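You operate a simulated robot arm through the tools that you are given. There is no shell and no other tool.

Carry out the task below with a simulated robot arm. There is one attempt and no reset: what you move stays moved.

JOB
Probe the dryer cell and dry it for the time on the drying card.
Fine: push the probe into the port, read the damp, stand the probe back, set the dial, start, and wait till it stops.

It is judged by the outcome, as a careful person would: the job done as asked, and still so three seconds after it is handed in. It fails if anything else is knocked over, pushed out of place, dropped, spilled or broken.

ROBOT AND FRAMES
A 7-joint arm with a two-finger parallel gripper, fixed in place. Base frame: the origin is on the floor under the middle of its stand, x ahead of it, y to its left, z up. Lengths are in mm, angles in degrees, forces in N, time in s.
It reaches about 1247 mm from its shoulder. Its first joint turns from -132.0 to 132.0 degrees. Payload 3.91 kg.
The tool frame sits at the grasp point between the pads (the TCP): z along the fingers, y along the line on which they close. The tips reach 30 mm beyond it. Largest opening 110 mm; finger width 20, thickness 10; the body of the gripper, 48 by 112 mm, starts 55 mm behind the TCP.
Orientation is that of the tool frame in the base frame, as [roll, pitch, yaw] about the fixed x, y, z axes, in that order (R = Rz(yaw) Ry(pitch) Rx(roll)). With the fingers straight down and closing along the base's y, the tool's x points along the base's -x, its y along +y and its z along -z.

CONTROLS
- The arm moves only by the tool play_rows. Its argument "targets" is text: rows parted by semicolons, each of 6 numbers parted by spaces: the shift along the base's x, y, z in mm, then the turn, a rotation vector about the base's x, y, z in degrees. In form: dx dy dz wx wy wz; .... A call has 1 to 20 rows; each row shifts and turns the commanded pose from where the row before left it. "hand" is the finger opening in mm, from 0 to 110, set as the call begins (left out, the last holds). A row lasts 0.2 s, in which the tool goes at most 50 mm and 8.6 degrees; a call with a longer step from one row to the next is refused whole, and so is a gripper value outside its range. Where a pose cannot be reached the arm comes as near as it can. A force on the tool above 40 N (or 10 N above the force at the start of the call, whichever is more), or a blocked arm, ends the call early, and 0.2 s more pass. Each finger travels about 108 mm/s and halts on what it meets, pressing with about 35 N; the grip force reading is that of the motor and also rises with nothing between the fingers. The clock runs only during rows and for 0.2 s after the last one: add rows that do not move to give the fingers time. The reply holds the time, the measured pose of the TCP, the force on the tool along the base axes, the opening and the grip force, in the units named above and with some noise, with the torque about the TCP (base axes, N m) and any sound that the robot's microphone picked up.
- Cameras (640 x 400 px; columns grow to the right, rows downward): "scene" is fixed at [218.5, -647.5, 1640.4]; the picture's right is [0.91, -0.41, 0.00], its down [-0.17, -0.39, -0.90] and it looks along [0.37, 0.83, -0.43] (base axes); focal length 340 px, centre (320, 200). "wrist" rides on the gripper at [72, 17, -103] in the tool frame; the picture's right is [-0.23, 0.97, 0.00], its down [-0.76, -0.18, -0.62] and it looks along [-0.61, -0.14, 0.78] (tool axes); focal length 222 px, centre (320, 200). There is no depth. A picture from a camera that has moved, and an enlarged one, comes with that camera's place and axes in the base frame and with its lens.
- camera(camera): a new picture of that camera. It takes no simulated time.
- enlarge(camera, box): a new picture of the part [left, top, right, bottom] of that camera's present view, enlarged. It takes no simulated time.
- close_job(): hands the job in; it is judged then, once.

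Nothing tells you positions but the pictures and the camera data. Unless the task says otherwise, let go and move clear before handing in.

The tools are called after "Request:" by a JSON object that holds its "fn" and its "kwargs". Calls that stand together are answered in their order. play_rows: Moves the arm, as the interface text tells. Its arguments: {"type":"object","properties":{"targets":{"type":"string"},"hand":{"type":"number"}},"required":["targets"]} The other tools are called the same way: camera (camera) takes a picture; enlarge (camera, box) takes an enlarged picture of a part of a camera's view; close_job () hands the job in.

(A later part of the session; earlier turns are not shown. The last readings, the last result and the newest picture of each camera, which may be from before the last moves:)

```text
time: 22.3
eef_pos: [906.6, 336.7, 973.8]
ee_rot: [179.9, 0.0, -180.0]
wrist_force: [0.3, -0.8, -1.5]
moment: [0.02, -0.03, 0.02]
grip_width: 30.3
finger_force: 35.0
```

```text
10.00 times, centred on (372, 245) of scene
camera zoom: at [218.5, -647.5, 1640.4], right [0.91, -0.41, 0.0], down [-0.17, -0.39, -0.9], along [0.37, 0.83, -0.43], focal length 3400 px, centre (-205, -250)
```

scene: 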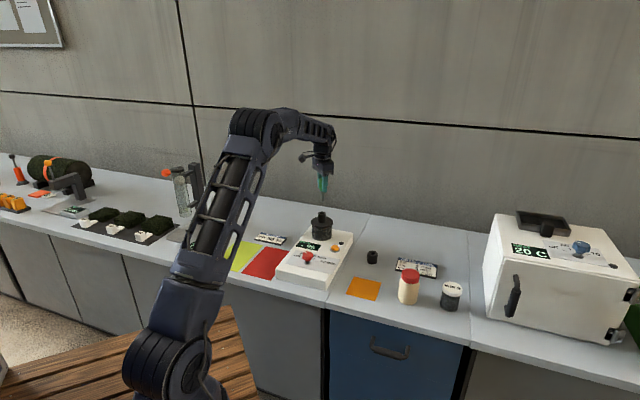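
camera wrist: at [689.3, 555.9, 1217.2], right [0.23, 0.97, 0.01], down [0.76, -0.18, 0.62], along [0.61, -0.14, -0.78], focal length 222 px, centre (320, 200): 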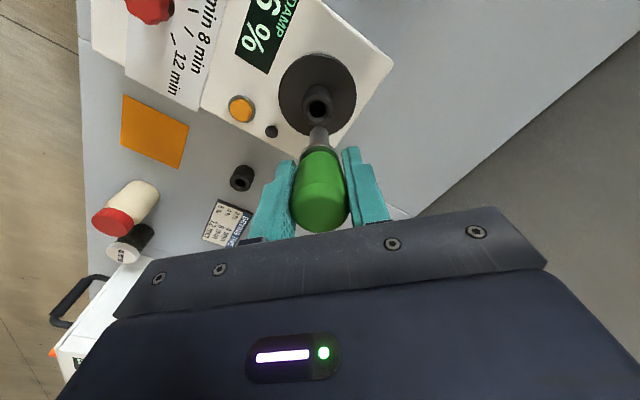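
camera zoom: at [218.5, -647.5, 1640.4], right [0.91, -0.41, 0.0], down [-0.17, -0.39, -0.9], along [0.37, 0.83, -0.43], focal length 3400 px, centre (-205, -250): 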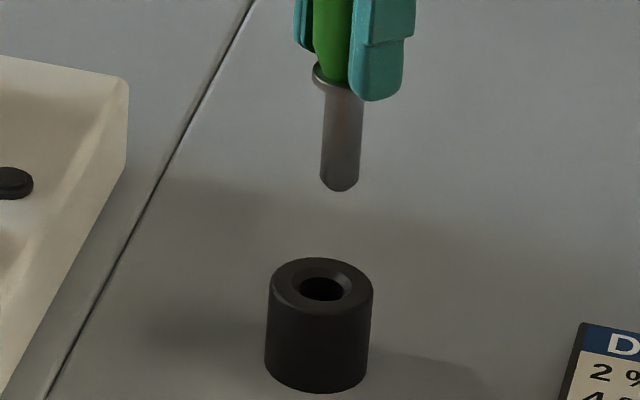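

The stand hole is offset from the tip by about (-2.6,+4.2) mm. I'll correct, lower 25 mm, and verify before entering.

Request:
{"fn": "play_rows", "kwargs": {"targets": "-2.6 4.2 0 0 0 0;0 0 -8 0 0 0;0 0 -8 0 0 0;0 0 -9 0 0 0", "hand": 10}}

Request:
{"fn": "enlarge", "kwargs": {"camera": "wrist", "box": [300, 95, 340, 145]}}

Request:
{"fn": "enlarge", "kwargs": {"camera": "scene", "box": [360, 230, 385, 265]}}

```text
time: 23.3
eef_pos: [904.4, 341.3, 948.9]
ee_rot: [179.9, 0.0, 180.0]
wrist_force: [0.3, 0.2, -1.9]
moment: [-0.01, 0.03, 0.02]
grip_width: 30.1
finger_force: 35.5
```

```text
8.00 times, centred on (320, 120) of wrist
camera zoom: at [830.0, 358.4, 1052.0], right [0.23, 0.97, 0.0], down [0.76, -0.18, 0.62], along [0.61, -0.14, -0.78], focal length 1777 px, centre (320, 840)
```

zoom: 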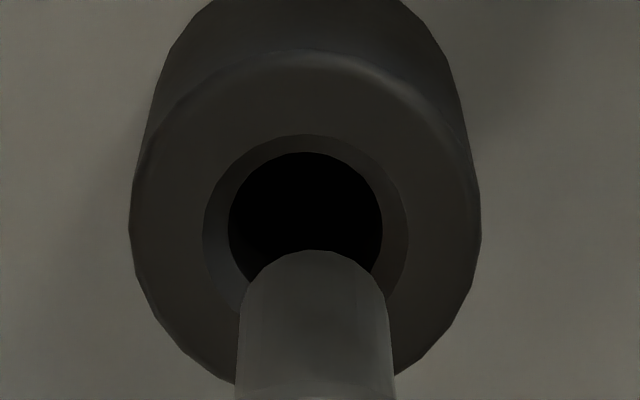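

```text
11.43 times, centred on (372, 248) of scene
camera zoom: at [218.5, -647.5, 1640.4], right [0.91, -0.41, 0.0], down [-0.17, -0.39, -0.9], along [0.37, 0.83, -0.43], focal length 3886 px, centre (-280, -343)
```

zoom: 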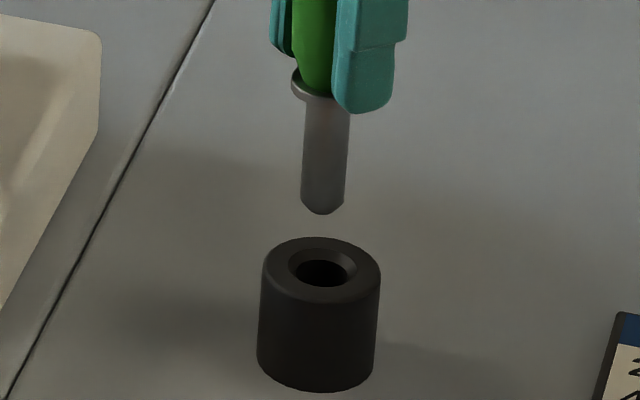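

Request:
{"fn": "play_rows", "kwargs": {"targets": "1.1 -1.6 0 0 0 0;0 0 -6 0 0 0;0 0 -6 0 0 0;0 0 -5 0 0 0;0 0 0 0 0 0", "hand": 10}}

Request:
{"fn": "enlarge", "kwargs": {"camera": "wrist", "box": [300, 95, 340, 145]}}

Request:
{"fn": "enlarge", "kwargs": {"camera": "scene", "box": [360, 230, 385, 265]}}

```text
time: 24.5
eef_pos: [904.3, 340.5, 933.8]
ee_rot: [179.9, 0.0, 179.9]
wrist_force: [-0.2, 0.4, -1.3]
moment: [0.01, -0.02, 0.0]
grip_width: 30.2
finger_force: 35.5
```

```text
8.00 times, centred on (320, 120) of wrist
camera zoom: at [831.0, 357.3, 1035.5], right [0.23, 0.97, 0.0], down [0.76, -0.18, 0.62], along [0.61, -0.14, -0.78], focal length 1777 px, centre (320, 840)
```

zoom: 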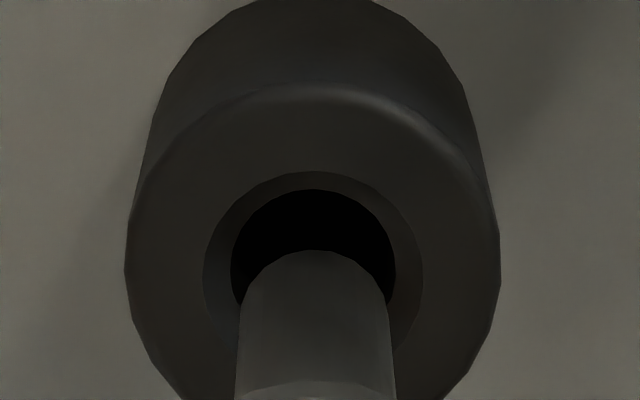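

```text
11.43 times, centred on (372, 248) of scene
camera zoom: at [218.5, -647.5, 1640.4], right [0.91, -0.41, 0.0], down [-0.17, -0.39, -0.9], along [0.37, 0.83, -0.43], focal length 3886 px, centre (-280, -343)
```

zoom: 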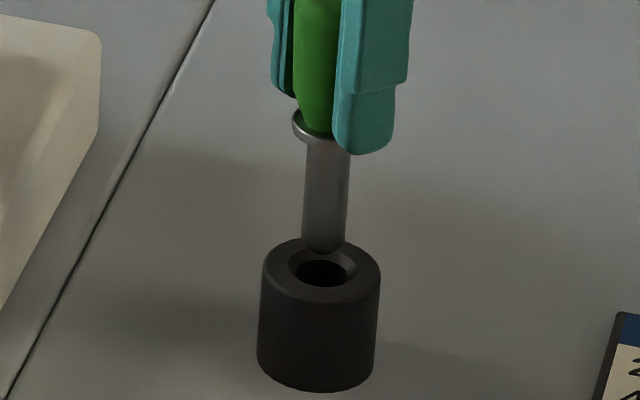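

The tip is centred over the stand hole in both views. I'll lower it into the stand.

Request:
{"fn": "play_rows", "kwargs": {"targets": "0 0 -4 0 0 0;0 0 -4 0 0 0;0 0 -4 0 0 0;0 0 -4 0 0 0;0 0 -4 0 0 0;0 0 -4 0 0 0", "hand": 10}}

Request:
{"fn": "enlarge", "kwargs": {"camera": "scene", "box": [360, 230, 385, 265]}}

Request:
{"fn": "enlarge", "kwargs": {"camera": "wrist", "box": [290, 95, 350, 170]}}

```text
time: 25.9
eef_pos: [905.2, 341.1, 908.6]
ee_rot: [180.0, -0.1, -180.0]
wrist_force: [0.6, -0.9, -1.1]
moment: [0.01, 0.0, 0.0]
grip_width: 30.1
finger_force: 35.4
```

```text
11.43 times, centred on (372, 248) of scene
camera zoom: at [218.5, -647.5, 1640.4], right [0.91, -0.41, 0.0], down [-0.17, -0.39, -0.9], along [0.37, 0.83, -0.43], focal length 3886 px, centre (-280, -343)
```

zoom: 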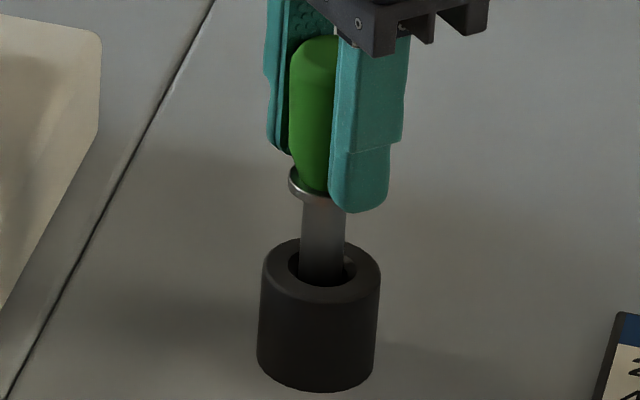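

```text
5.33 times, centred on (320, 132) of wrist
camera zoom: at [831.1, 357.5, 1011.2], right [0.23, 0.97, 0.0], down [0.76, -0.18, 0.62], along [0.61, -0.14, -0.78], focal length 1185 px, centre (320, 560)
```

zoom: 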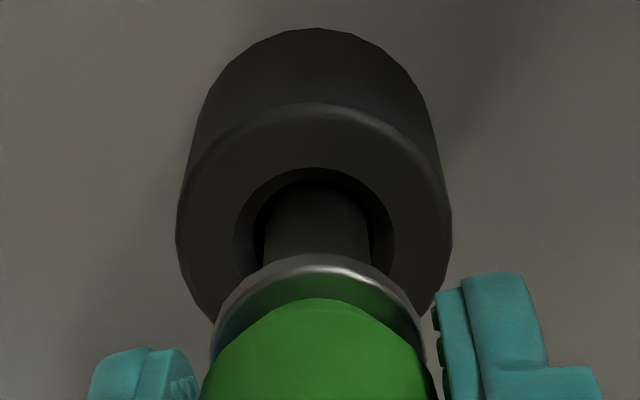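

It's going in cleanly. I'll continue down to near the original seated height, with smaller steps at the end.

Request:
{"fn": "play_rows", "kwargs": {"targets": "0 0 -4 0 0 0;0 0 -4 0 0 0;0 0 -4 0 0 0;0 0 -4 0 0 0;0 0 -3 0 0 0;0 0 -2 0 0 0;0 0 -1 0 0 0;0 0 -1 0 0 0", "hand": 10}}

Request:
{"fn": "enlarge", "kwargs": {"camera": "scene", "box": [360, 230, 385, 265]}}

```text
time: 27.7
eef_pos: [903.1, 340.6, 886.4]
ee_rot: [180.0, 0.1, -180.0]
wrist_force: [-0.5, -0.1, -1.0]
moment: [0.0, 0.0, -0.02]
grip_width: 30.3
finger_force: 35.0
```

```text
11.43 times, centred on (372, 248) of scene
camera zoom: at [218.5, -647.5, 1640.4], right [0.91, -0.41, 0.0], down [-0.17, -0.39, -0.9], along [0.37, 0.83, -0.43], focal length 3886 px, centre (-280, -343)
```

zoom: 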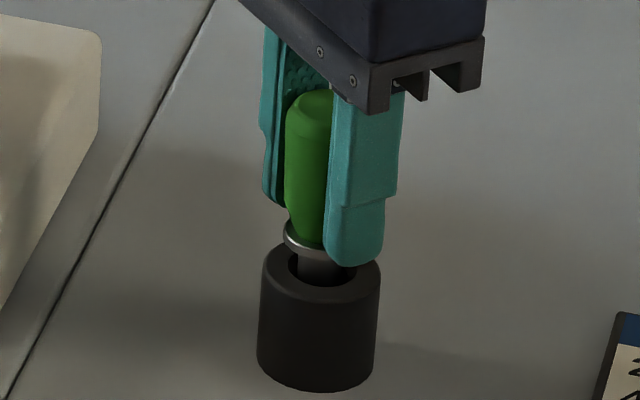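

Request:
{"fn": "play_rows", "kwargs": {"targets": "0 0 -1 0 0 0;0 0 -1 0 0 0", "hand": 10}}

Request:
{"fn": "play_rows", "kwargs": {"targets": "0 0 -1 0 0 0;0 0 -1 0 0 0", "hand": 10}}

Request:
{"fn": "enlarge", "kwargs": {"camera": "scene", "box": [360, 230, 385, 265]}}

```text
time: 28.3
eef_pos: [904.3, 339.9, 883.2]
ee_rot: [179.9, 0.1, 179.9]
wrist_force: [0.1, -0.2, -1.3]
moment: [0.0, 0.0, 0.01]
grip_width: 30.1
finger_force: 34.9
```

```text
time: 28.9
eef_pos: [903.4, 341.1, 882.5]
ee_rot: [179.8, 0.1, -180.0]
wrist_force: [-1.8, -3.2, 15.5]
moment: [-0.19, 0.16, 0.01]
grip_width: 30.3
finger_force: 35.6
```

```text
11.43 times, centred on (372, 248) of scene
camera zoom: at [218.5, -647.5, 1640.4], right [0.91, -0.41, 0.0], down [-0.17, -0.39, -0.9], along [0.37, 0.83, -0.43], focal length 3886 px, centre (-280, -343)
```

zoom: 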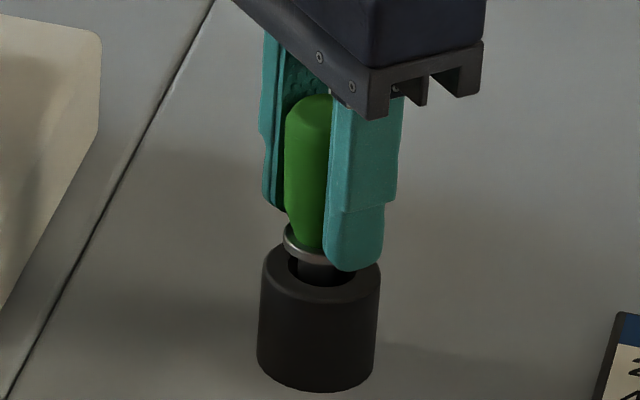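

The probe has seated (about 15 N) at the original height. I'll relieve the pressure by 0.8 mm, open the fingers, and rise clear.

Request:
{"fn": "play_rows", "kwargs": {"targets": "0 0 0.8 0 0 0;0 0 0 0 0 0", "hand": 10}}

Request:
{"fn": "play_rows", "kwargs": {"targets": "0 0 0 0 0 0;0 0 0 0 0 0;0 0 0 0 0 0;0 0 0 0 0 0", "hand": 90}}

Request:
{"fn": "camera", "kwargs": {"camera": "wrist"}}

Request:
{"fn": "enlarge", "kwargs": {"camera": "scene", "box": [350, 215, 400, 270]}}

```text
time: 29.5
eef_pos: [903.2, 341.8, 883.5]
ee_rot: [179.9, 0.0, 179.9]
wrist_force: [1.7, -2.6, 14.9]
moment: [-0.15, -0.2, 0.02]
grip_width: 30.1
finger_force: 34.7
```

```text
time: 30.5
eef_pos: [903.2, 341.4, 883.1]
ee_rot: [179.9, 0.0, -180.0]
wrist_force: [-1.1, 0.2, 0.6]
moment: [-0.01, 0.01, 0.0]
grip_width: 90.1
finger_force: 0.1
```

```text
taken
camera wrist: at [831.0, 358.1, 985.7], right [0.23, 0.97, 0.0], down [0.76, -0.18, 0.62], along [0.61, -0.14, -0.78], focal length 222 px, centre (320, 200)
```

wrist: 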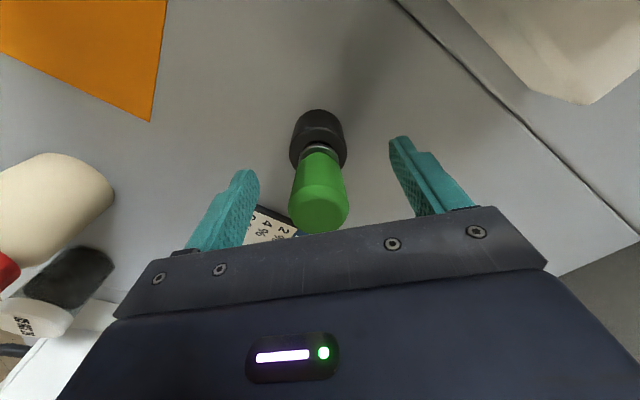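

```text
7.27 times, centred on (375, 242) of scene
camera zoom: at [218.5, -647.5, 1640.4], right [0.91, -0.41, 0.0], down [-0.17, -0.39, -0.9], along [0.37, 0.83, -0.43], focal length 2473 px, centre (-80, -109)
```

zoom: 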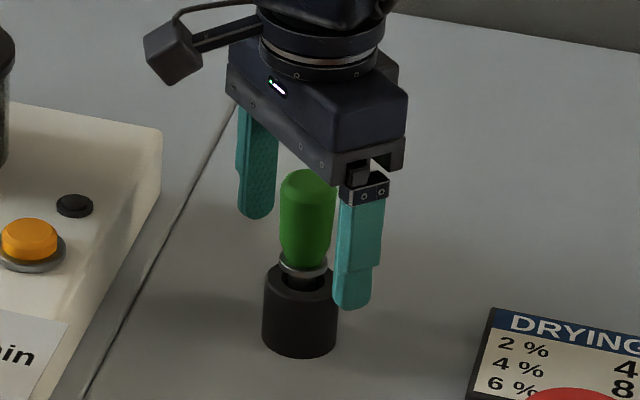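

The probe stands upright in its stand again. Next I'll rise and travel to above the red dial at about (627,373) for a close look.

Request:
{"fn": "play_rows", "kwargs": {"targets": "0 0 15 0 0 0;0 0 25 0 0 0;0 0 30 0 0 0;0 0 30 0 0 0;0 0 30 0 0 0;-40 4.5 0 0 0 0;-40 4.5 0 0 0 0;-40 4.5 0 0 0 0;-40 4.5 0 0 0 0;-40 4.5 0 0 0 0;-40 4.5 0 0 0 0;-36 4.5 0 0 0 0", "hand": 90}}

Request:
{"fn": "camera", "kwargs": {"camera": "wrist"}}

Request:
{"fn": "camera", "kwargs": {"camera": "scene"}}

```text
time: 33.1
eef_pos: [627.7, 373.2, 1014.1]
ee_rot: [179.9, 0.0, -180.0]
wrist_force: [-0.1, 0.1, -0.4]
moment: [0.04, 0.04, -0.02]
grip_width: 89.9
finger_force: 0.0
```

```text
taken
camera wrist: at [555.1, 389.2, 1117.2], right [0.23, 0.97, 0.0], down [0.76, -0.18, 0.62], along [0.61, -0.14, -0.78], focal length 222 px, centre (320, 200)
```

wrist: 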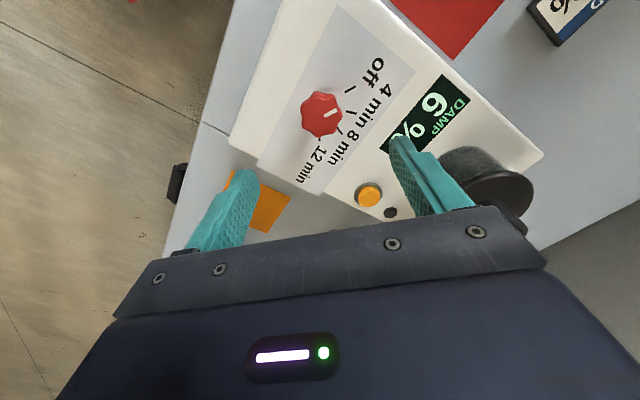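

```text
taken
```

scene: 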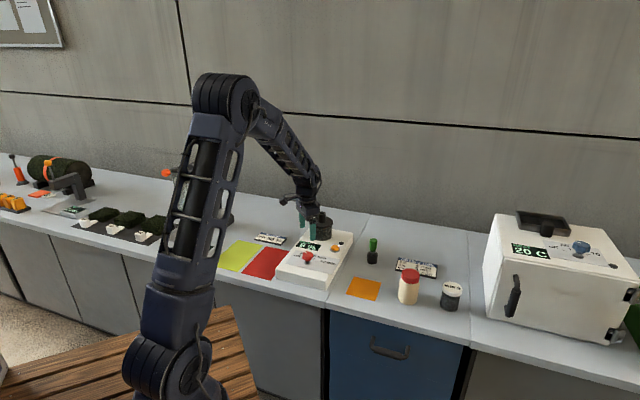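

Request:
{"fn": "enlarge", "kwargs": {"camera": "wrist", "box": [270, 50, 400, 190]}}

Request:
{"fn": "enlarge", "kwargs": {"camera": "scene", "box": [285, 235, 345, 285]}}

```text
2.86 times, centred on (335, 120) of wrist
camera zoom: at [555.1, 389.2, 1117.2], right [0.23, 0.97, 0.0], down [0.76, -0.18, 0.62], along [0.61, -0.14, -0.78], focal length 635 px, centre (277, 429)
```

zoom: 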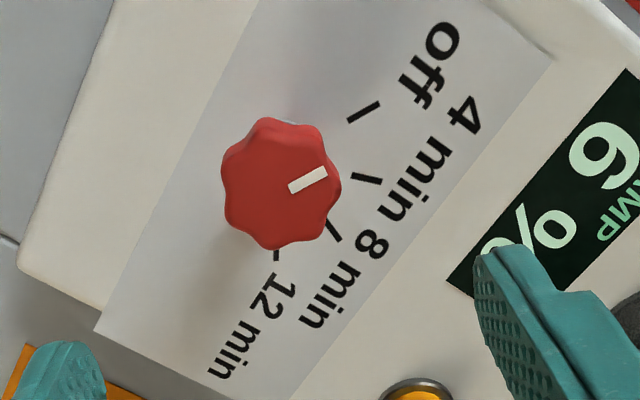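

```text
8.00 times, centred on (315, 260) of scene
camera zoom: at [218.5, -647.5, 1640.4], right [0.91, -0.41, 0.0], down [-0.17, -0.39, -0.9], along [0.37, 0.83, -0.43], focal length 2720 px, centre (360, -280)
```

zoom: 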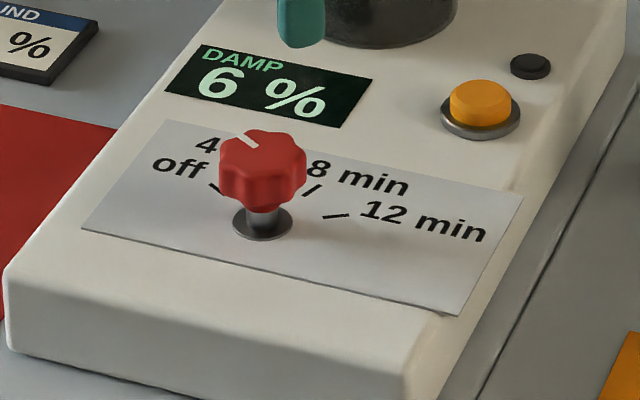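

The dial still points at "off". Ticks off/4/8/12 run clockwise, and its centre is at about (630,375) with the cap top at z≈885. I'll pre-rotate the gripper by +60° here so the later clockwise turn stays within the wrist's range, and check that the arm follows.

Request:
{"fn": "play_rows", "kwargs": {"targets": "0 0 0 0 0 8.5;0 0 0 0 0 8.5;0 0 0 0 0 8.5;0 0 0 0 0 8.5;0 0 0 0 0 8.5;0 0 0 0 0 8.5;0 0 0 0 0 8.5;0 0 0 0 0 0.5", "hand": 90}}

Request:
{"fn": "camera", "kwargs": {"camera": "wrist"}}

Request:
{"fn": "camera", "kwargs": {"camera": "scene"}}

```text
time: 34.9
eef_pos: [629.3, 371.3, 1013.3]
ee_rot: [179.9, 0.0, -119.9]
wrist_force: [-0.2, -1.0, 0.3]
moment: [0.0, 0.0, 0.02]
grip_width: 89.9
finger_force: 0.0
```

```text
taken
camera wrist: at [577.2, 317.5, 1115.7], right [-0.73, 0.68, 0.0], down [0.53, 0.57, 0.62], along [0.42, 0.46, -0.78], focal length 222 px, centre (320, 200)
```

wrist: 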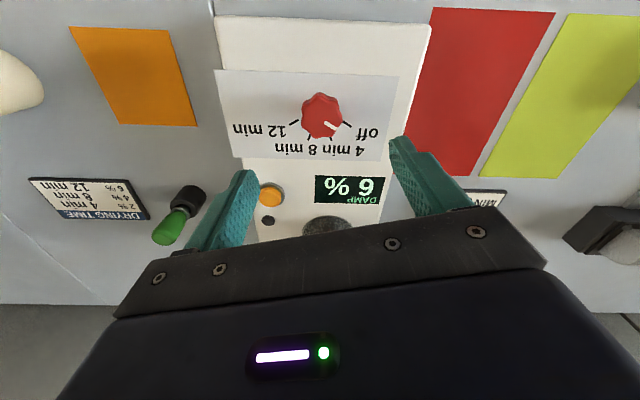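

```text
taken
```

scene: 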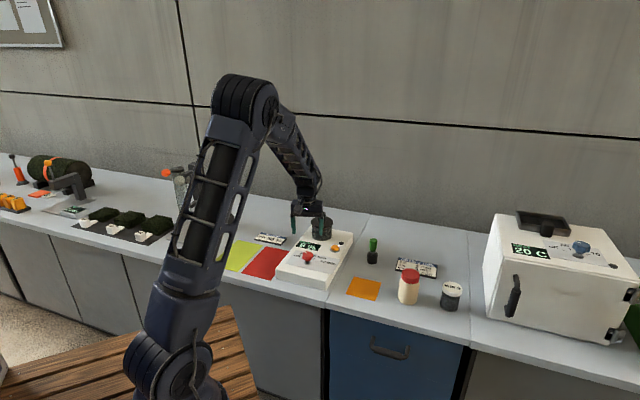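

Request:
{"fn": "enlarge", "kwargs": {"camera": "wrist", "box": [250, 60, 390, 165]}}

```text
3.81 times, centred on (320, 112) of wrist
camera zoom: at [577.2, 317.5, 1115.7], right [-0.73, 0.68, 0.0], down [0.53, 0.57, 0.62], along [0.42, 0.46, -0.78], focal length 846 px, centre (320, 533)
```

zoom: 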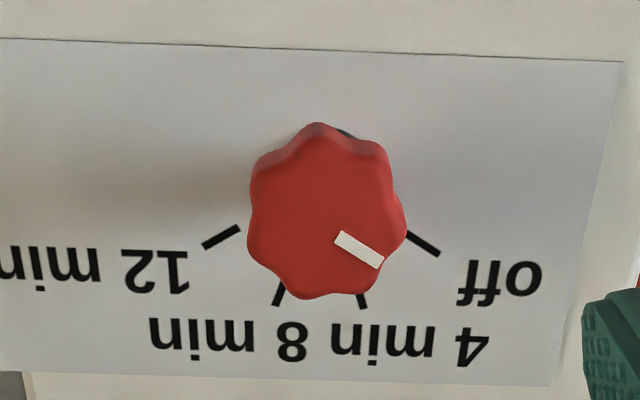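

The wrist view is now square with the cell. The ticks lie at ±20° and ±60° about the panel's normal, so 12 min is 120° clockwise from off. The dial centre is about (2.5,3.1) mm from the tool axis, so I'll correct that, descend partway and check.

Request:
{"fn": "play_rows", "kwargs": {"targets": "2.5 3.1 0 0 0 0;0 0 -24 0 0 0;0 0 -24 0 0 0;0 0 -24 0 0 0", "hand": 90}}

Request:
{"fn": "camera", "kwargs": {"camera": "wrist"}}

Request:
{"fn": "enlarge", "kwargs": {"camera": "wrist", "box": [240, 70, 400, 190]}}

Request:
{"fn": "enlarge", "kwargs": {"camera": "scene", "box": [270, 200, 350, 290]}}

```text
time: 35.9
eef_pos: [629.6, 375.2, 941.0]
ee_rot: [179.9, 0.0, -120.0]
wrist_force: [0.8, 0.5, -0.1]
moment: [-0.02, -0.01, -0.01]
grip_width: 89.9
finger_force: 0.1
```

```text
taken
camera wrist: at [579.0, 320.0, 1043.4], right [-0.73, 0.68, 0.0], down [0.54, 0.57, 0.62], along [0.42, 0.46, -0.78], focal length 222 px, centre (320, 200)
```

wrist: 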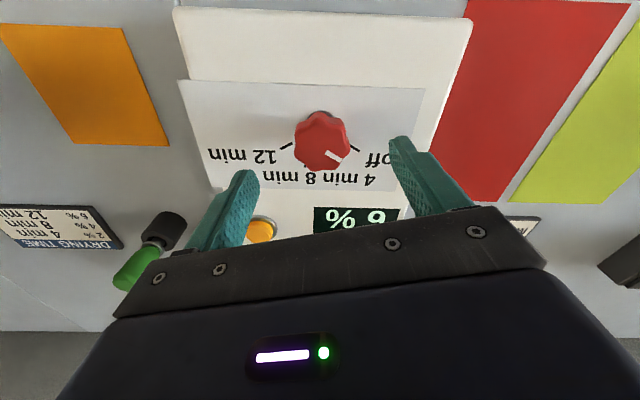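

```text
3.33 times, centred on (320, 130) of wrist
camera zoom: at [579.0, 320.0, 1043.4], right [-0.73, 0.68, 0.0], down [0.54, 0.57, 0.62], along [0.42, 0.46, -0.78], focal length 740 px, centre (320, 433)
```

zoom: 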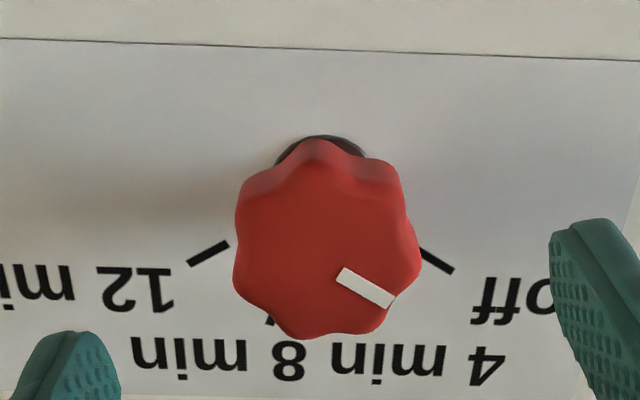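

```text
4.44 times, centred on (310, 245) of scene
camera zoom: at [218.5, -647.5, 1640.4], right [0.91, -0.41, 0.0], down [-0.17, -0.39, -0.9], along [0.37, 0.83, -0.43], focal length 1511 px, centre (364, 0)
```

zoom: 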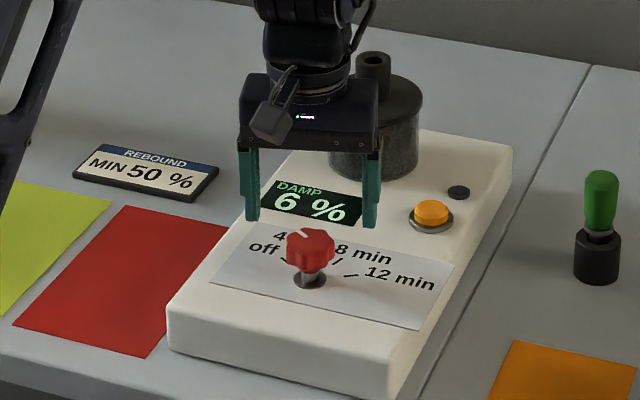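

The knob is nearly centred and I need about +2.4 mm in y. I'll correct and descend so the fingers straddle the cap, keeping the tips about 12 mm above the panel.

Request:
{"fn": "play_rows", "kwargs": {"targets": "0 2.4 0 0 0 0;0 0 -20 0 0 0;0 0 -20 0 0 0;0 0 -10 0 0 0;0 0 -8 0 0 0", "hand": 90}}

Request:
{"fn": "camera", "kwargs": {"camera": "wrist"}}

Request:
{"fn": "enlarge", "kwargs": {"camera": "scene", "box": [275, 220, 345, 290]}}

```text
time: 37.1
eef_pos: [631.1, 376.2, 884.0]
ee_rot: [179.9, 0.0, -120.0]
wrist_force: [0.2, -0.5, -0.2]
moment: [0.01, 0.02, 0.03]
grip_width: 89.9
finger_force: 0.0
```

```text
taken
camera wrist: at [579.4, 323.2, 986.0], right [-0.73, 0.68, 0.0], down [0.54, 0.57, 0.62], along [0.42, 0.46, -0.78], focal length 222 px, centre (320, 200)
```

wrist: 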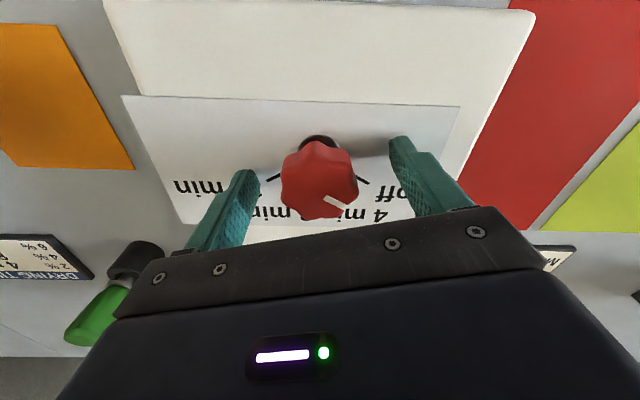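

```text
5.71 times, centred on (310, 255) of scene
camera zoom: at [218.5, -647.5, 1640.4], right [0.91, -0.41, 0.0], down [-0.17, -0.39, -0.9], along [0.37, 0.83, -0.43], focal length 1943 px, centre (377, -114)
```

zoom: 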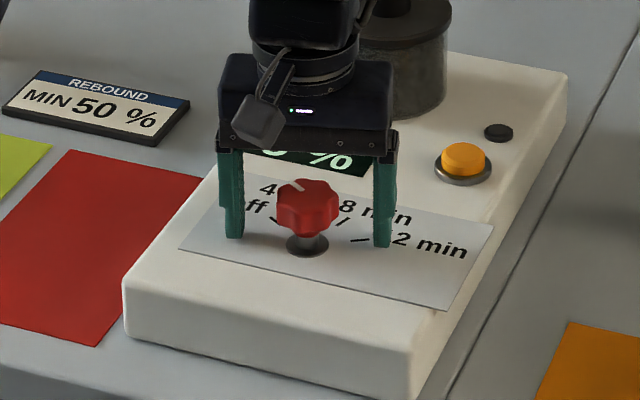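

The fingers straddle the cap with the base disc centred. I'll close on the knob.

Request:
{"fn": "play_rows", "kwargs": {"targets": "0 0 0 0 0 0;0 0 0 0 0 0;0 0 0 0 0 0;0 0 0 0 0 0", "hand": 20}}

Request:
{"fn": "camera", "kwargs": {"camera": "wrist"}}

Request:
{"fn": "enlarge", "kwargs": {"camera": "scene", "box": [275, 220, 345, 290]}}

```text
time: 38.1
eef_pos: [630.8, 378.6, 882.9]
ee_rot: [179.9, 0.0, -119.9]
wrist_force: [-5.0, 2.7, -5.2]
moment: [0.15, -0.55, -0.02]
grip_width: 41.6
finger_force: 45.2
```

```text
taken
camera wrist: at [579.1, 323.4, 986.1], right [-0.73, 0.68, 0.0], down [0.54, 0.57, 0.62], along [0.42, 0.46, -0.78], focal length 222 px, centre (320, 200)
```

wrist: 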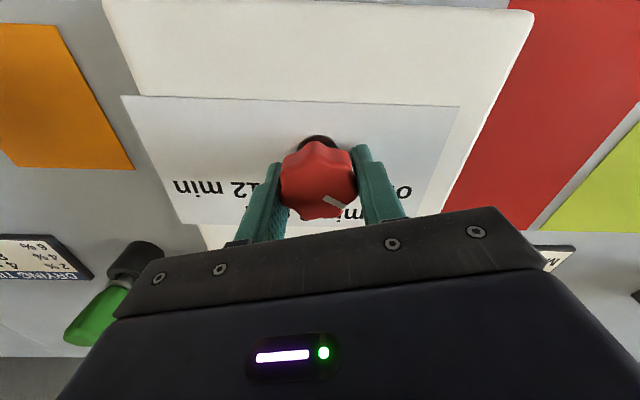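

```text
5.71 times, centred on (310, 255) of scene
camera zoom: at [218.5, -647.5, 1640.4], right [0.91, -0.41, 0.0], down [-0.17, -0.39, -0.9], along [0.37, 0.83, -0.43], focal length 1943 px, centre (377, -114)
```

zoom: 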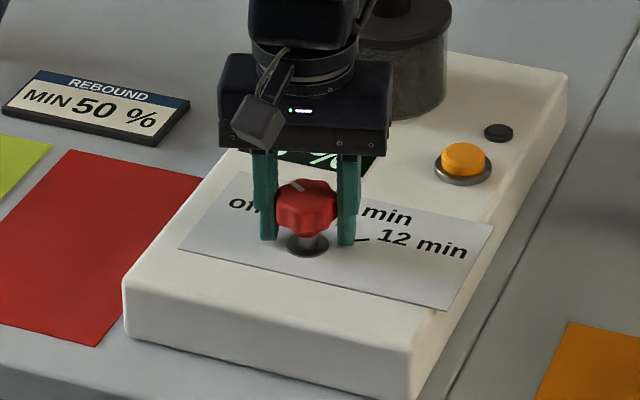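

The knob is gripped (41.6 mm). I'll turn clockwise in steps, 40° first, and check that the dial follows.

Request:
{"fn": "play_rows", "kwargs": {"targets": "0 0 0 0 0 -5;0 0 0 0 0 -5;0 0 0 0 0 -5;0 0 0 0 0 -5;0 0 0 0 0 -5;0 0 0 0 0 -5;0 0 0 0 0 -5;0 0 0 0 0 -5", "hand": 20}}

Request:
{"fn": "camera", "kwargs": {"camera": "wrist"}}

Request:
{"fn": "enlarge", "kwargs": {"camera": "scene", "box": [275, 220, 345, 290]}}

```text
time: 39.9
eef_pos: [634.0, 374.8, 882.7]
ee_rot: [179.9, 0.1, -159.2]
wrist_force: [0.0, -6.2, 0.7]
moment: [0.4, 0.12, 0.05]
grip_width: 41.9
finger_force: 45.4
stopped in row 8: the force on the tool passed its limit at 42 N (the readings are from after the stop); the commanded pose is now the measured one
```

```text
taken
camera wrist: at [558.1, 365.2, 985.9], right [-0.14, 0.99, 0.0], down [0.77, 0.11, 0.62], along [0.62, 0.09, -0.78], focal length 222 px, centre (320, 200)
```

wrist: 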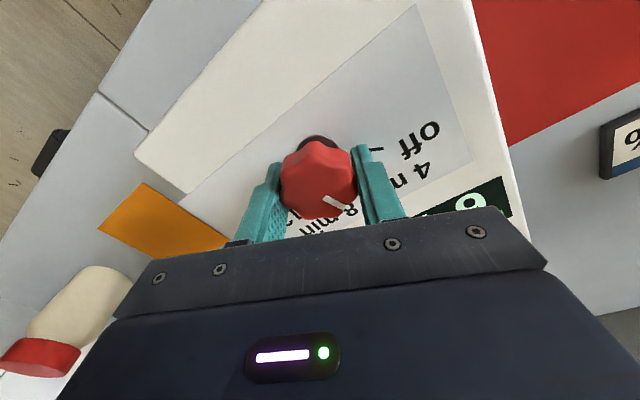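

```text
5.71 times, centred on (310, 255) of scene
camera zoom: at [218.5, -647.5, 1640.4], right [0.91, -0.41, 0.0], down [-0.17, -0.39, -0.9], along [0.37, 0.83, -0.43], focal length 1943 px, centre (377, -114)
```

zoom: 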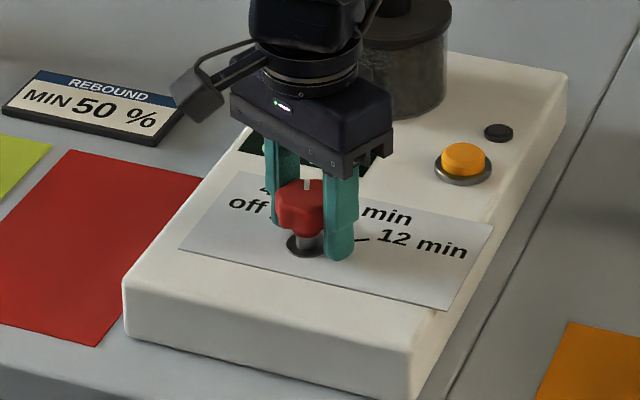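

The dial followed to about the 4 min tick, but a side force built up, probably because the dial axis is a few mm off the tool centre. I'll look closely before turning further.

Request:
{"fn": "enlarge", "kwargs": {"camera": "wrist", "box": [240, 100, 400, 230]}}

Request:
{"fn": "enlarge", "kwargs": {"camera": "scene", "box": [290, 235, 330, 275]}}

Request:
{"fn": "play_rows", "kwargs": {"targets": "0 0 0 0 0 0;0 0 0 0 0 0", "hand": 20}}

```text
3.08 times, centred on (320, 165) of wrist
camera zoom: at [558.1, 365.2, 985.9], right [-0.14, 0.99, 0.0], down [0.77, 0.11, 0.62], along [0.62, 0.09, -0.78], focal length 684 px, centre (320, 308)
```

zoom: 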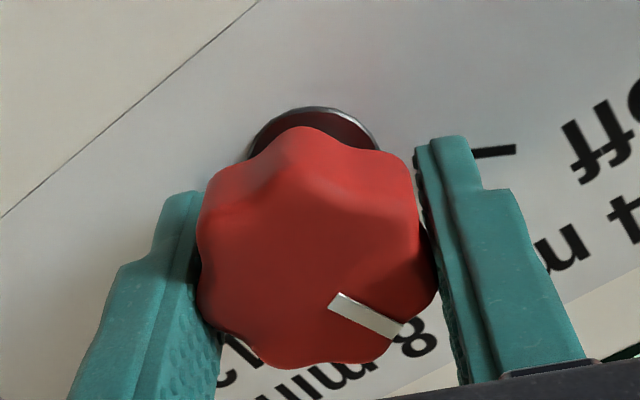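

```text
10.00 times, centred on (310, 255) of scene
camera zoom: at [218.5, -647.5, 1640.4], right [0.91, -0.41, 0.0], down [-0.17, -0.39, -0.9], along [0.37, 0.83, -0.43], focal length 3400 px, centre (420, -350)
```

zoom: 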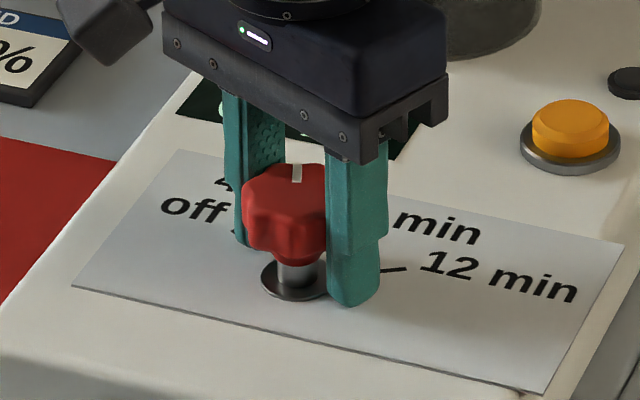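

```text
time: 40.5
eef_pos: [632.2, 375.6, 882.6]
ee_rot: [180.0, 0.0, -159.1]
wrist_force: [2.1, -9.4, 1.0]
moment: [0.23, 0.11, 0.03]
grip_width: 41.6
finger_force: 44.9
```

The dial axis appears to sit about 4–5 mm nearer the camera side than the tool centre, which explains the side force. I'll release, recentre by (-4.5,-2) mm, raise 4 mm, and check before regripping.

Request:
{"fn": "play_rows", "kwargs": {"targets": "0 0 0 0 0 0;0 0 0 0 0 0;-4.5 -2 4 0 0 0;0 0 0 0 0 0", "hand": 80}}

Request:
{"fn": "camera", "kwargs": {"camera": "wrist"}}

Request:
{"fn": "enlarge", "kwargs": {"camera": "wrist", "box": [240, 100, 400, 230]}}

Request:
{"fn": "enlarge", "kwargs": {"camera": "scene", "box": [285, 230, 335, 280]}}

```text
time: 41.5
eef_pos: [628.2, 374.6, 887.2]
ee_rot: [-179.9, -0.1, -158.9]
wrist_force: [-0.2, 0.1, -0.1]
moment: [0.01, 0.03, 0.0]
grip_width: 79.9
finger_force: 0.1
```

```text
taken
camera wrist: at [553.6, 364.1, 989.8], right [-0.14, 0.99, 0.0], down [0.77, 0.11, 0.62], along [0.62, 0.09, -0.78], focal length 222 px, centre (320, 200)
```

wrist: 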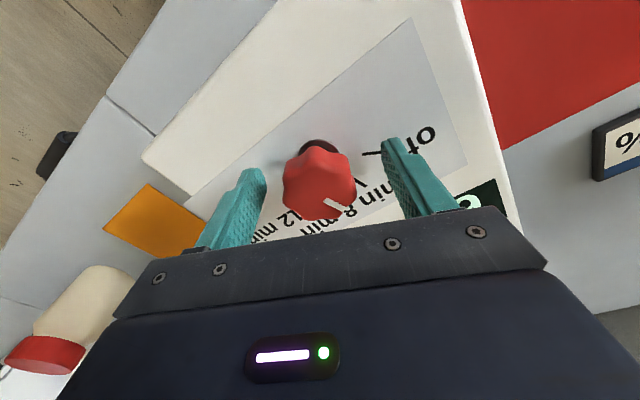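

```text
3.08 times, centred on (320, 165) of wrist
camera zoom: at [553.6, 364.1, 989.8], right [-0.14, 0.99, 0.0], down [0.77, 0.11, 0.62], along [0.62, 0.09, -0.78], focal length 684 px, centre (320, 308)
```

zoom: 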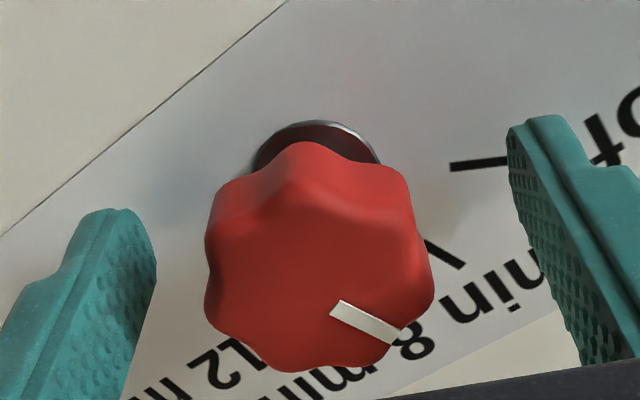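

```text
8.00 times, centred on (310, 255) of scene
camera zoom: at [218.5, -647.5, 1640.4], right [0.91, -0.41, 0.0], down [-0.17, -0.39, -0.9], along [0.37, 0.83, -0.43], focal length 2720 px, centre (400, -240)
```

zoom: 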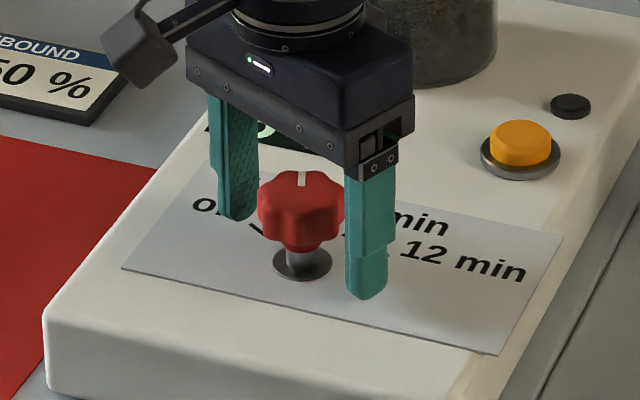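

Now the cap and its base disc are centred on the tool axis, and the dial has stayed near 4 min. I'll grip again.

Request:
{"fn": "play_rows", "kwargs": {"targets": "0 0 0 0 0 0;0 0 0 0 0 0;0 0 0 0 0 0;0 0 0 0 0 0", "hand": 20}}

Request:
{"fn": "play_rows", "kwargs": {"targets": "0 0 0 0 0 -5;0 0 0 0 0 -5;0 0 0 0 0 -5;0 0 0 0 0 -5", "hand": 20}}

Request:
{"fn": "camera", "kwargs": {"camera": "wrist"}}

```text
time: 42.5
eef_pos: [628.5, 372.9, 887.4]
ee_rot: [-179.9, 0.0, -159.1]
wrist_force: [1.0, -9.8, -0.3]
moment: [0.14, 0.02, 0.01]
grip_width: 41.4
finger_force: 45.1
```

```text
time: 43.5
eef_pos: [628.4, 373.6, 886.9]
ee_rot: [180.0, 0.1, -179.2]
wrist_force: [12.6, -10.0, -0.3]
moment: [-0.86, -0.2, -0.01]
grip_width: 41.8
finger_force: 45.5
```

```text
taken
camera wrist: at [554.8, 389.3, 989.7], right [0.21, 0.98, 0.0], down [0.76, -0.17, 0.62], along [0.61, -0.13, -0.78], focal length 222 px, centre (320, 200)
```

wrist: 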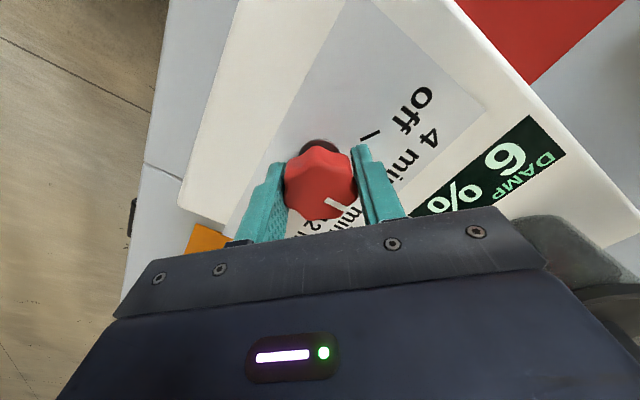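

The dial turns with the grip (about 60° so far). I'll relieve the side force by shifting slightly with it and continue in small steps.

Request:
{"fn": "play_rows", "kwargs": {"targets": "1.3 -1.1 0 0 0 0;0 0 0 0 0 -5;0 0 0 0 0 -5;0 0 0 0 0 -5;0 0 0 0 0 -5", "hand": 20}}

Request:
{"fn": "enlarge", "kwargs": {"camera": "wrist", "box": [240, 90, 400, 230]}}

Request:
{"fn": "enlarge", "kwargs": {"camera": "scene", "box": [285, 230, 335, 280]}}

```text
time: 44.7
eef_pos: [628.2, 373.9, 886.3]
ee_rot: [180.0, 0.0, 161.0]
wrist_force: [-6.1, 2.7, -3.5]
moment: [0.6, 0.43, -0.02]
grip_width: 41.8
finger_force: 45.7
```

```text
2.86 times, centred on (320, 160) of wrist
camera zoom: at [564.7, 413.1, 989.8], right [0.53, 0.85, 0.0], down [0.66, -0.42, 0.62], along [0.53, -0.33, -0.78], focal length 635 px, centre (320, 314)
```

zoom: 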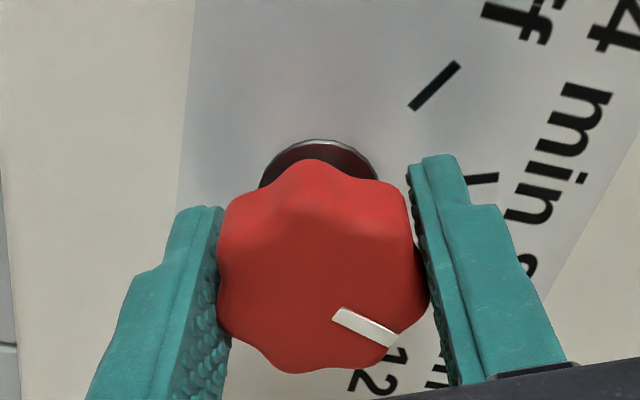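

```text
8.00 times, centred on (310, 255) of scene
camera zoom: at [218.5, -647.5, 1640.4], right [0.91, -0.41, 0.0], down [-0.17, -0.39, -0.9], along [0.37, 0.83, -0.43], focal length 2720 px, centre (400, -240)
```

zoom: 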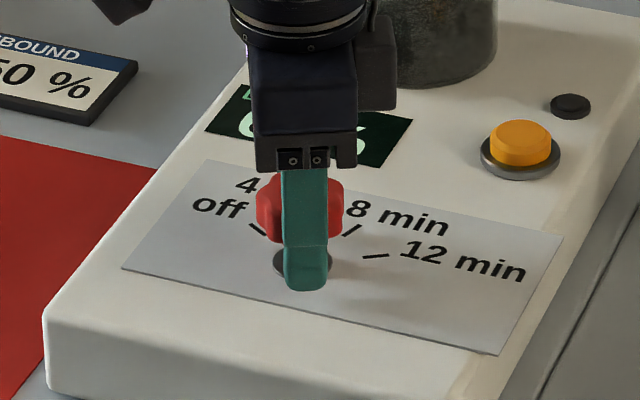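

Request:
{"fn": "play_rows", "kwargs": {"targets": "-0.7 0.3 0 0 0 -5;0 0 0 0 0 -5;0 0 0 0 0 -5;0 0 0 0 0 -5", "hand": 20}}

Request:
{"fn": "enlarge", "kwargs": {"camera": "wrist", "box": [240, 90, 400, 230]}}

```text
time: 45.7
eef_pos: [627.6, 373.4, 887.9]
ee_rot: [180.0, 0.1, 140.9]
wrist_force: [-7.0, 2.3, -1.3]
moment: [-0.37, 0.52, 0.0]
grip_width: 42.0
finger_force: 45.0
```

```text
2.86 times, centred on (320, 160) of wrist
camera zoom: at [581.9, 432.2, 989.8], right [0.79, 0.61, 0.0], down [0.48, -0.62, 0.62], along [0.38, -0.49, -0.78], focal length 635 px, centre (320, 314)
```

zoom: 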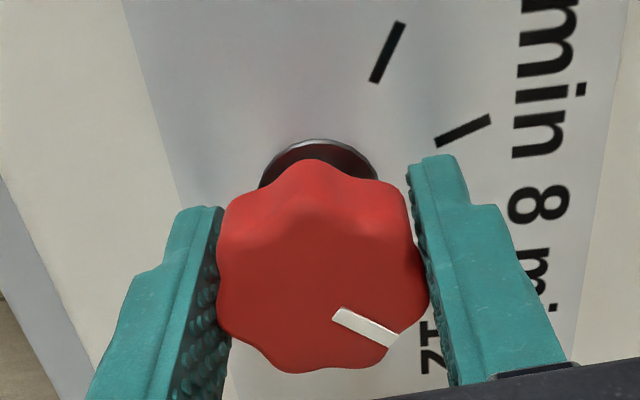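

Request:
{"fn": "play_rows", "kwargs": {"targets": "-0.7 0.2 0 0 0 -5;0 0 0 0 0 -5;0 0 0 0 0 -5;0 0 0 0 0 -5;0 0 0 0 0 0", "hand": 20}}

Request:
{"fn": "enlarge", "kwargs": {"camera": "wrist", "box": [240, 90, 400, 230]}}

Request:
{"fn": "enlarge", "kwargs": {"camera": "scene", "box": [285, 230, 335, 280]}}

```text
time: 46.9
eef_pos: [628.4, 373.3, 887.4]
ee_rot: [-179.9, 0.1, 120.9]
wrist_force: [1.9, -4.5, -11.5]
moment: [-0.61, -0.59, 0.0]
grip_width: 41.8
finger_force: 44.9
```

```text
2.86 times, centred on (320, 160) of wrist
camera zoom: at [604.8, 444.3, 989.8], right [0.95, 0.31, 0.0], down [0.24, -0.74, 0.62], along [0.19, -0.59, -0.78], focal length 635 px, centre (320, 314)
```

zoom: 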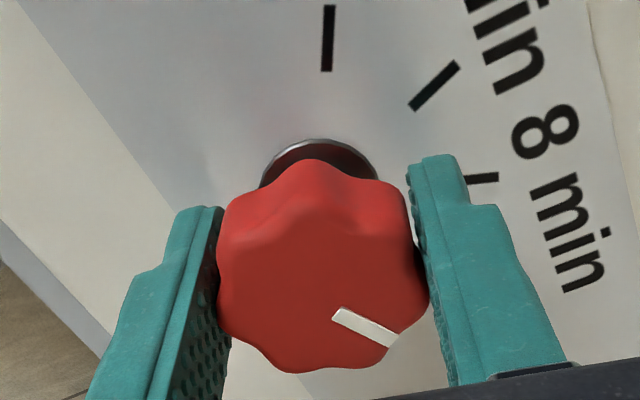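

```text
8.00 times, centred on (310, 255) of scene
camera zoom: at [218.5, -647.5, 1640.4], right [0.91, -0.41, 0.0], down [-0.17, -0.39, -0.9], along [0.37, 0.83, -0.43], focal length 2720 px, centre (400, -240)
```

zoom: 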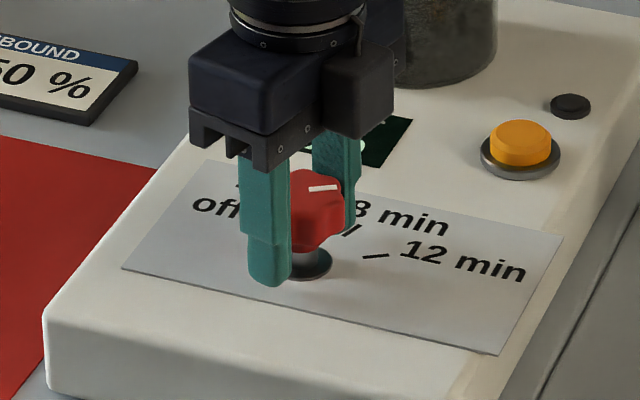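

The pointer now aligns closely with the 12 min tick in both views. I'll add 1° to finish the 120°, release, rise clear, and inspect.

Request:
{"fn": "play_rows", "kwargs": {"targets": "0 0 0 0 0 -1;0 0 0 0 0 0", "hand": 20}}

Request:
{"fn": "play_rows", "kwargs": {"targets": "0 0 0 0 0 0;0 0 0 0 0 0;0 0 0 0 0 0", "hand": 80}}

Request:
{"fn": "play_rows", "kwargs": {"targets": "0 0 15 0 0 0;0 0 25 0 0 0;0 0 30 0 0 0;0 0 30 0 0 0;0 0 25 0 0 0", "hand": 80}}

Request:
{"fn": "camera", "kwargs": {"camera": "wrist"}}

Request:
{"fn": "enlarge", "kwargs": {"camera": "wrist", "box": [250, 60, 390, 165]}}

Request:
{"fn": "enlarge", "kwargs": {"camera": "scene", "box": [285, 230, 335, 280]}}

```text
time: 47.5
eef_pos: [628.5, 373.0, 887.2]
ee_rot: [-179.9, 0.1, 120.0]
wrist_force: [-1.1, -10.4, -8.4]
moment: [-0.45, -0.44, -0.01]
grip_width: 42.1
finger_force: 44.8
```

```text
time: 48.3
eef_pos: [628.9, 373.8, 886.8]
ee_rot: [180.0, 0.2, 119.9]
wrist_force: [-0.6, -0.1, 0.5]
moment: [0.03, 0.01, 0.02]
grip_width: 80.1
finger_force: 0.0
```

```text
time: 49.5
eef_pos: [626.9, 373.2, 1012.4]
ee_rot: [180.0, 0.0, 120.0]
wrist_force: [0.2, -0.7, 1.3]
moment: [0.0, 0.02, 0.0]
grip_width: 80.2
finger_force: 0.1
```

```text
taken
camera wrist: at [605.1, 445.3, 1115.3], right [0.96, 0.29, 0.0], down [0.23, -0.75, 0.62], along [0.18, -0.6, -0.78], focal length 222 px, centre (320, 200)
```

wrist: 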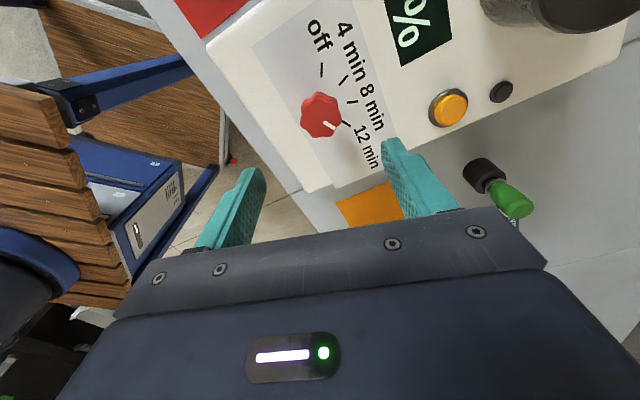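

```text
3.81 times, centred on (320, 112) of wrist
camera zoom: at [605.1, 445.3, 1115.3], right [0.96, 0.29, 0.0], down [0.23, -0.75, 0.62], along [0.18, -0.6, -0.78], focal length 846 px, centre (320, 533)
```

zoom: 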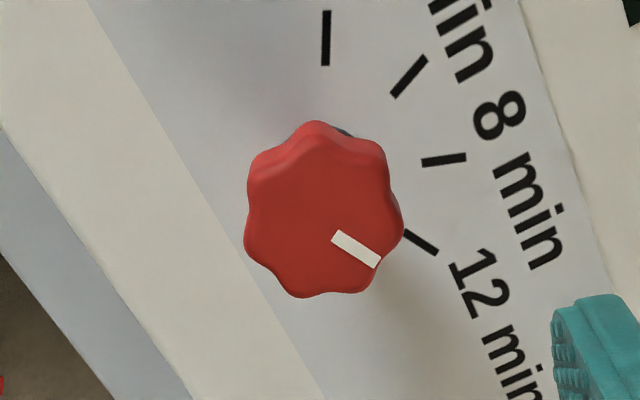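

```text
8.00 times, centred on (310, 255) of scene
camera zoom: at [218.5, -647.5, 1640.4], right [0.91, -0.41, 0.0], down [-0.17, -0.39, -0.9], along [0.37, 0.83, -0.43], focal length 2720 px, centre (400, -240)
```

zoom: 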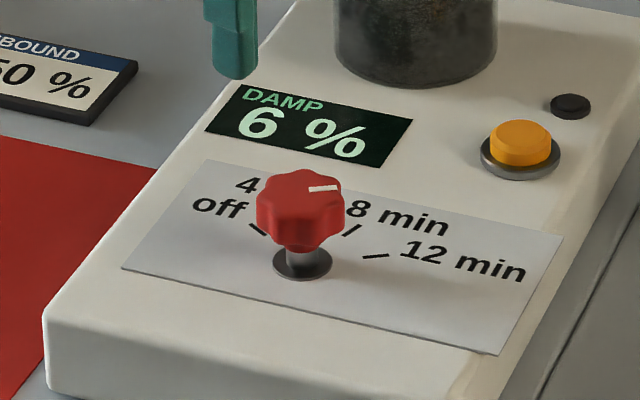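

The dial pointer is parallel to and on the 12 min tick. Next comes the orange start button at about (761,415). I'll rotate the gripper back so the camera stays away from the jar, close the fingers, and hover over the button.

Request:
{"fn": "play_rows", "kwargs": {"targets": "0 0 0 0 0 8.5;0 0 0 0 0 8.5;19 5.9 0 0 0 8.5;19 5.9 0 0 0 8.5;19 5.9 0 0 0 8.5;19 5.9 0 0 0 8.5;19 5.9 0 0 0 8.5;19 5.9 0 0 0 0.5;19 5.9 0 0 0 0;0 0 0 0 0 0", "hand": 0}}

Request:
{"fn": "camera", "kwargs": {"camera": "wrist"}}

Request:
{"fn": "enlarge", "kwargs": {"camera": "scene", "box": [285, 180, 385, 280]}}

```text
time: 51.7
eef_pos: [760.9, 413.6, 1012.5]
ee_rot: [179.9, 0.0, -180.0]
wrist_force: [-0.8, -0.6, -0.5]
moment: [0.0, 0.01, 0.01]
grip_width: 0.0
finger_force: 35.2
```

```text
taken
camera wrist: at [687.3, 431.4, 1114.5], right [0.23, 0.97, 0.0], down [0.76, -0.18, 0.62], along [0.61, -0.14, -0.78], focal length 222 px, centre (320, 200)
```

wrist: 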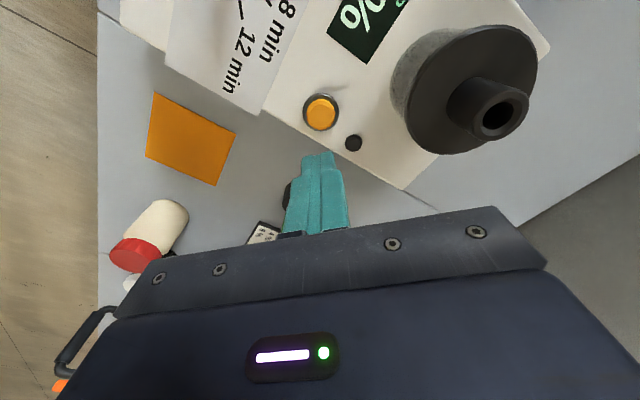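

```text
4.00 times, centred on (335, 230) of scene
camera zoom: at [218.5, -647.5, 1640.4], right [0.91, -0.41, 0.0], down [-0.17, -0.39, -0.9], along [0.37, 0.83, -0.43], focal length 1360 px, centre (260, 80)
```

zoom: 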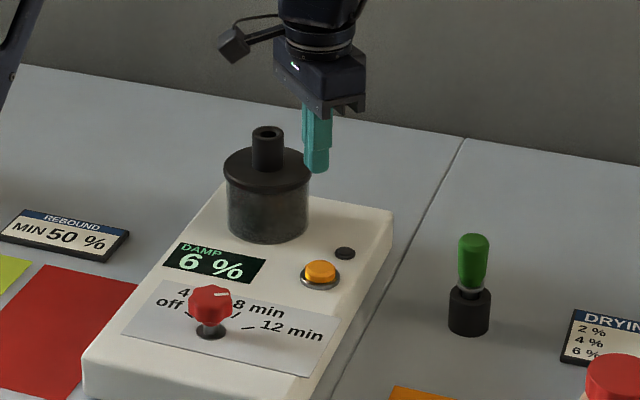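

The closed fingers are centred over the orange button in both views. I'll come down to about 30 mm above it and recheck.

Request:
{"fn": "play_rows", "kwargs": {"targets": "0 0 -22 0 0 0;0 0 -22 0 0 0;0 0 -22 0 0 0;0 0 -20 0 0 0", "hand": 0}}

Request:
{"fn": "enlarge", "kwargs": {"camera": "wrist", "box": [240, 80, 400, 240]}}

Request:
{"fn": "enlarge", "kwargs": {"camera": "scene", "box": [305, 205, 365, 265]}}

```text
time: 52.7
eef_pos: [760.6, 413.9, 925.7]
ee_rot: [180.0, 0.2, -180.0]
wrist_force: [-0.3, -0.6, -0.5]
moment: [0.0, -0.03, -0.01]
grip_width: 0.0
finger_force: 35.0
```

```text
2.50 times, centred on (320, 160) of wrist
camera zoom: at [687.5, 431.9, 1027.7], right [0.23, 0.97, 0.0], down [0.76, -0.18, 0.62], along [0.61, -0.14, -0.78], focal length 555 px, centre (320, 300)
```

zoom: 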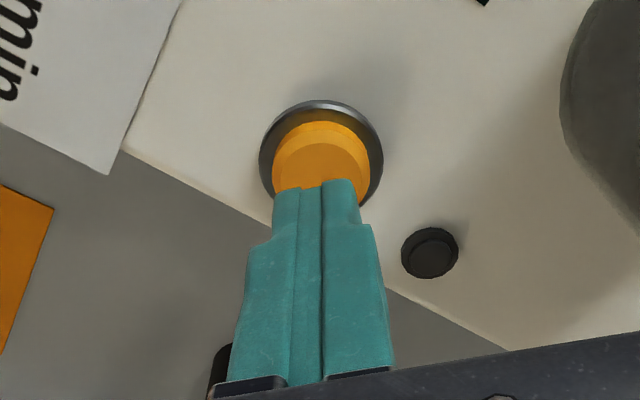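

```text
6.67 times, centred on (335, 235) of scene
camera zoom: at [218.5, -647.5, 1640.4], right [0.91, -0.41, 0.0], down [-0.17, -0.39, -0.9], along [0.37, 0.83, -0.43], focal length 2267 px, centre (220, -33)
```

zoom: 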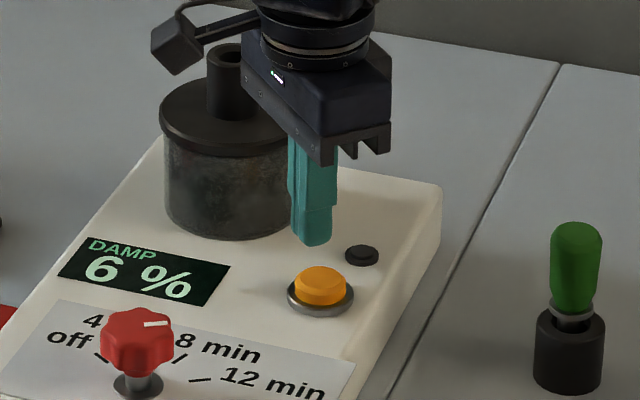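

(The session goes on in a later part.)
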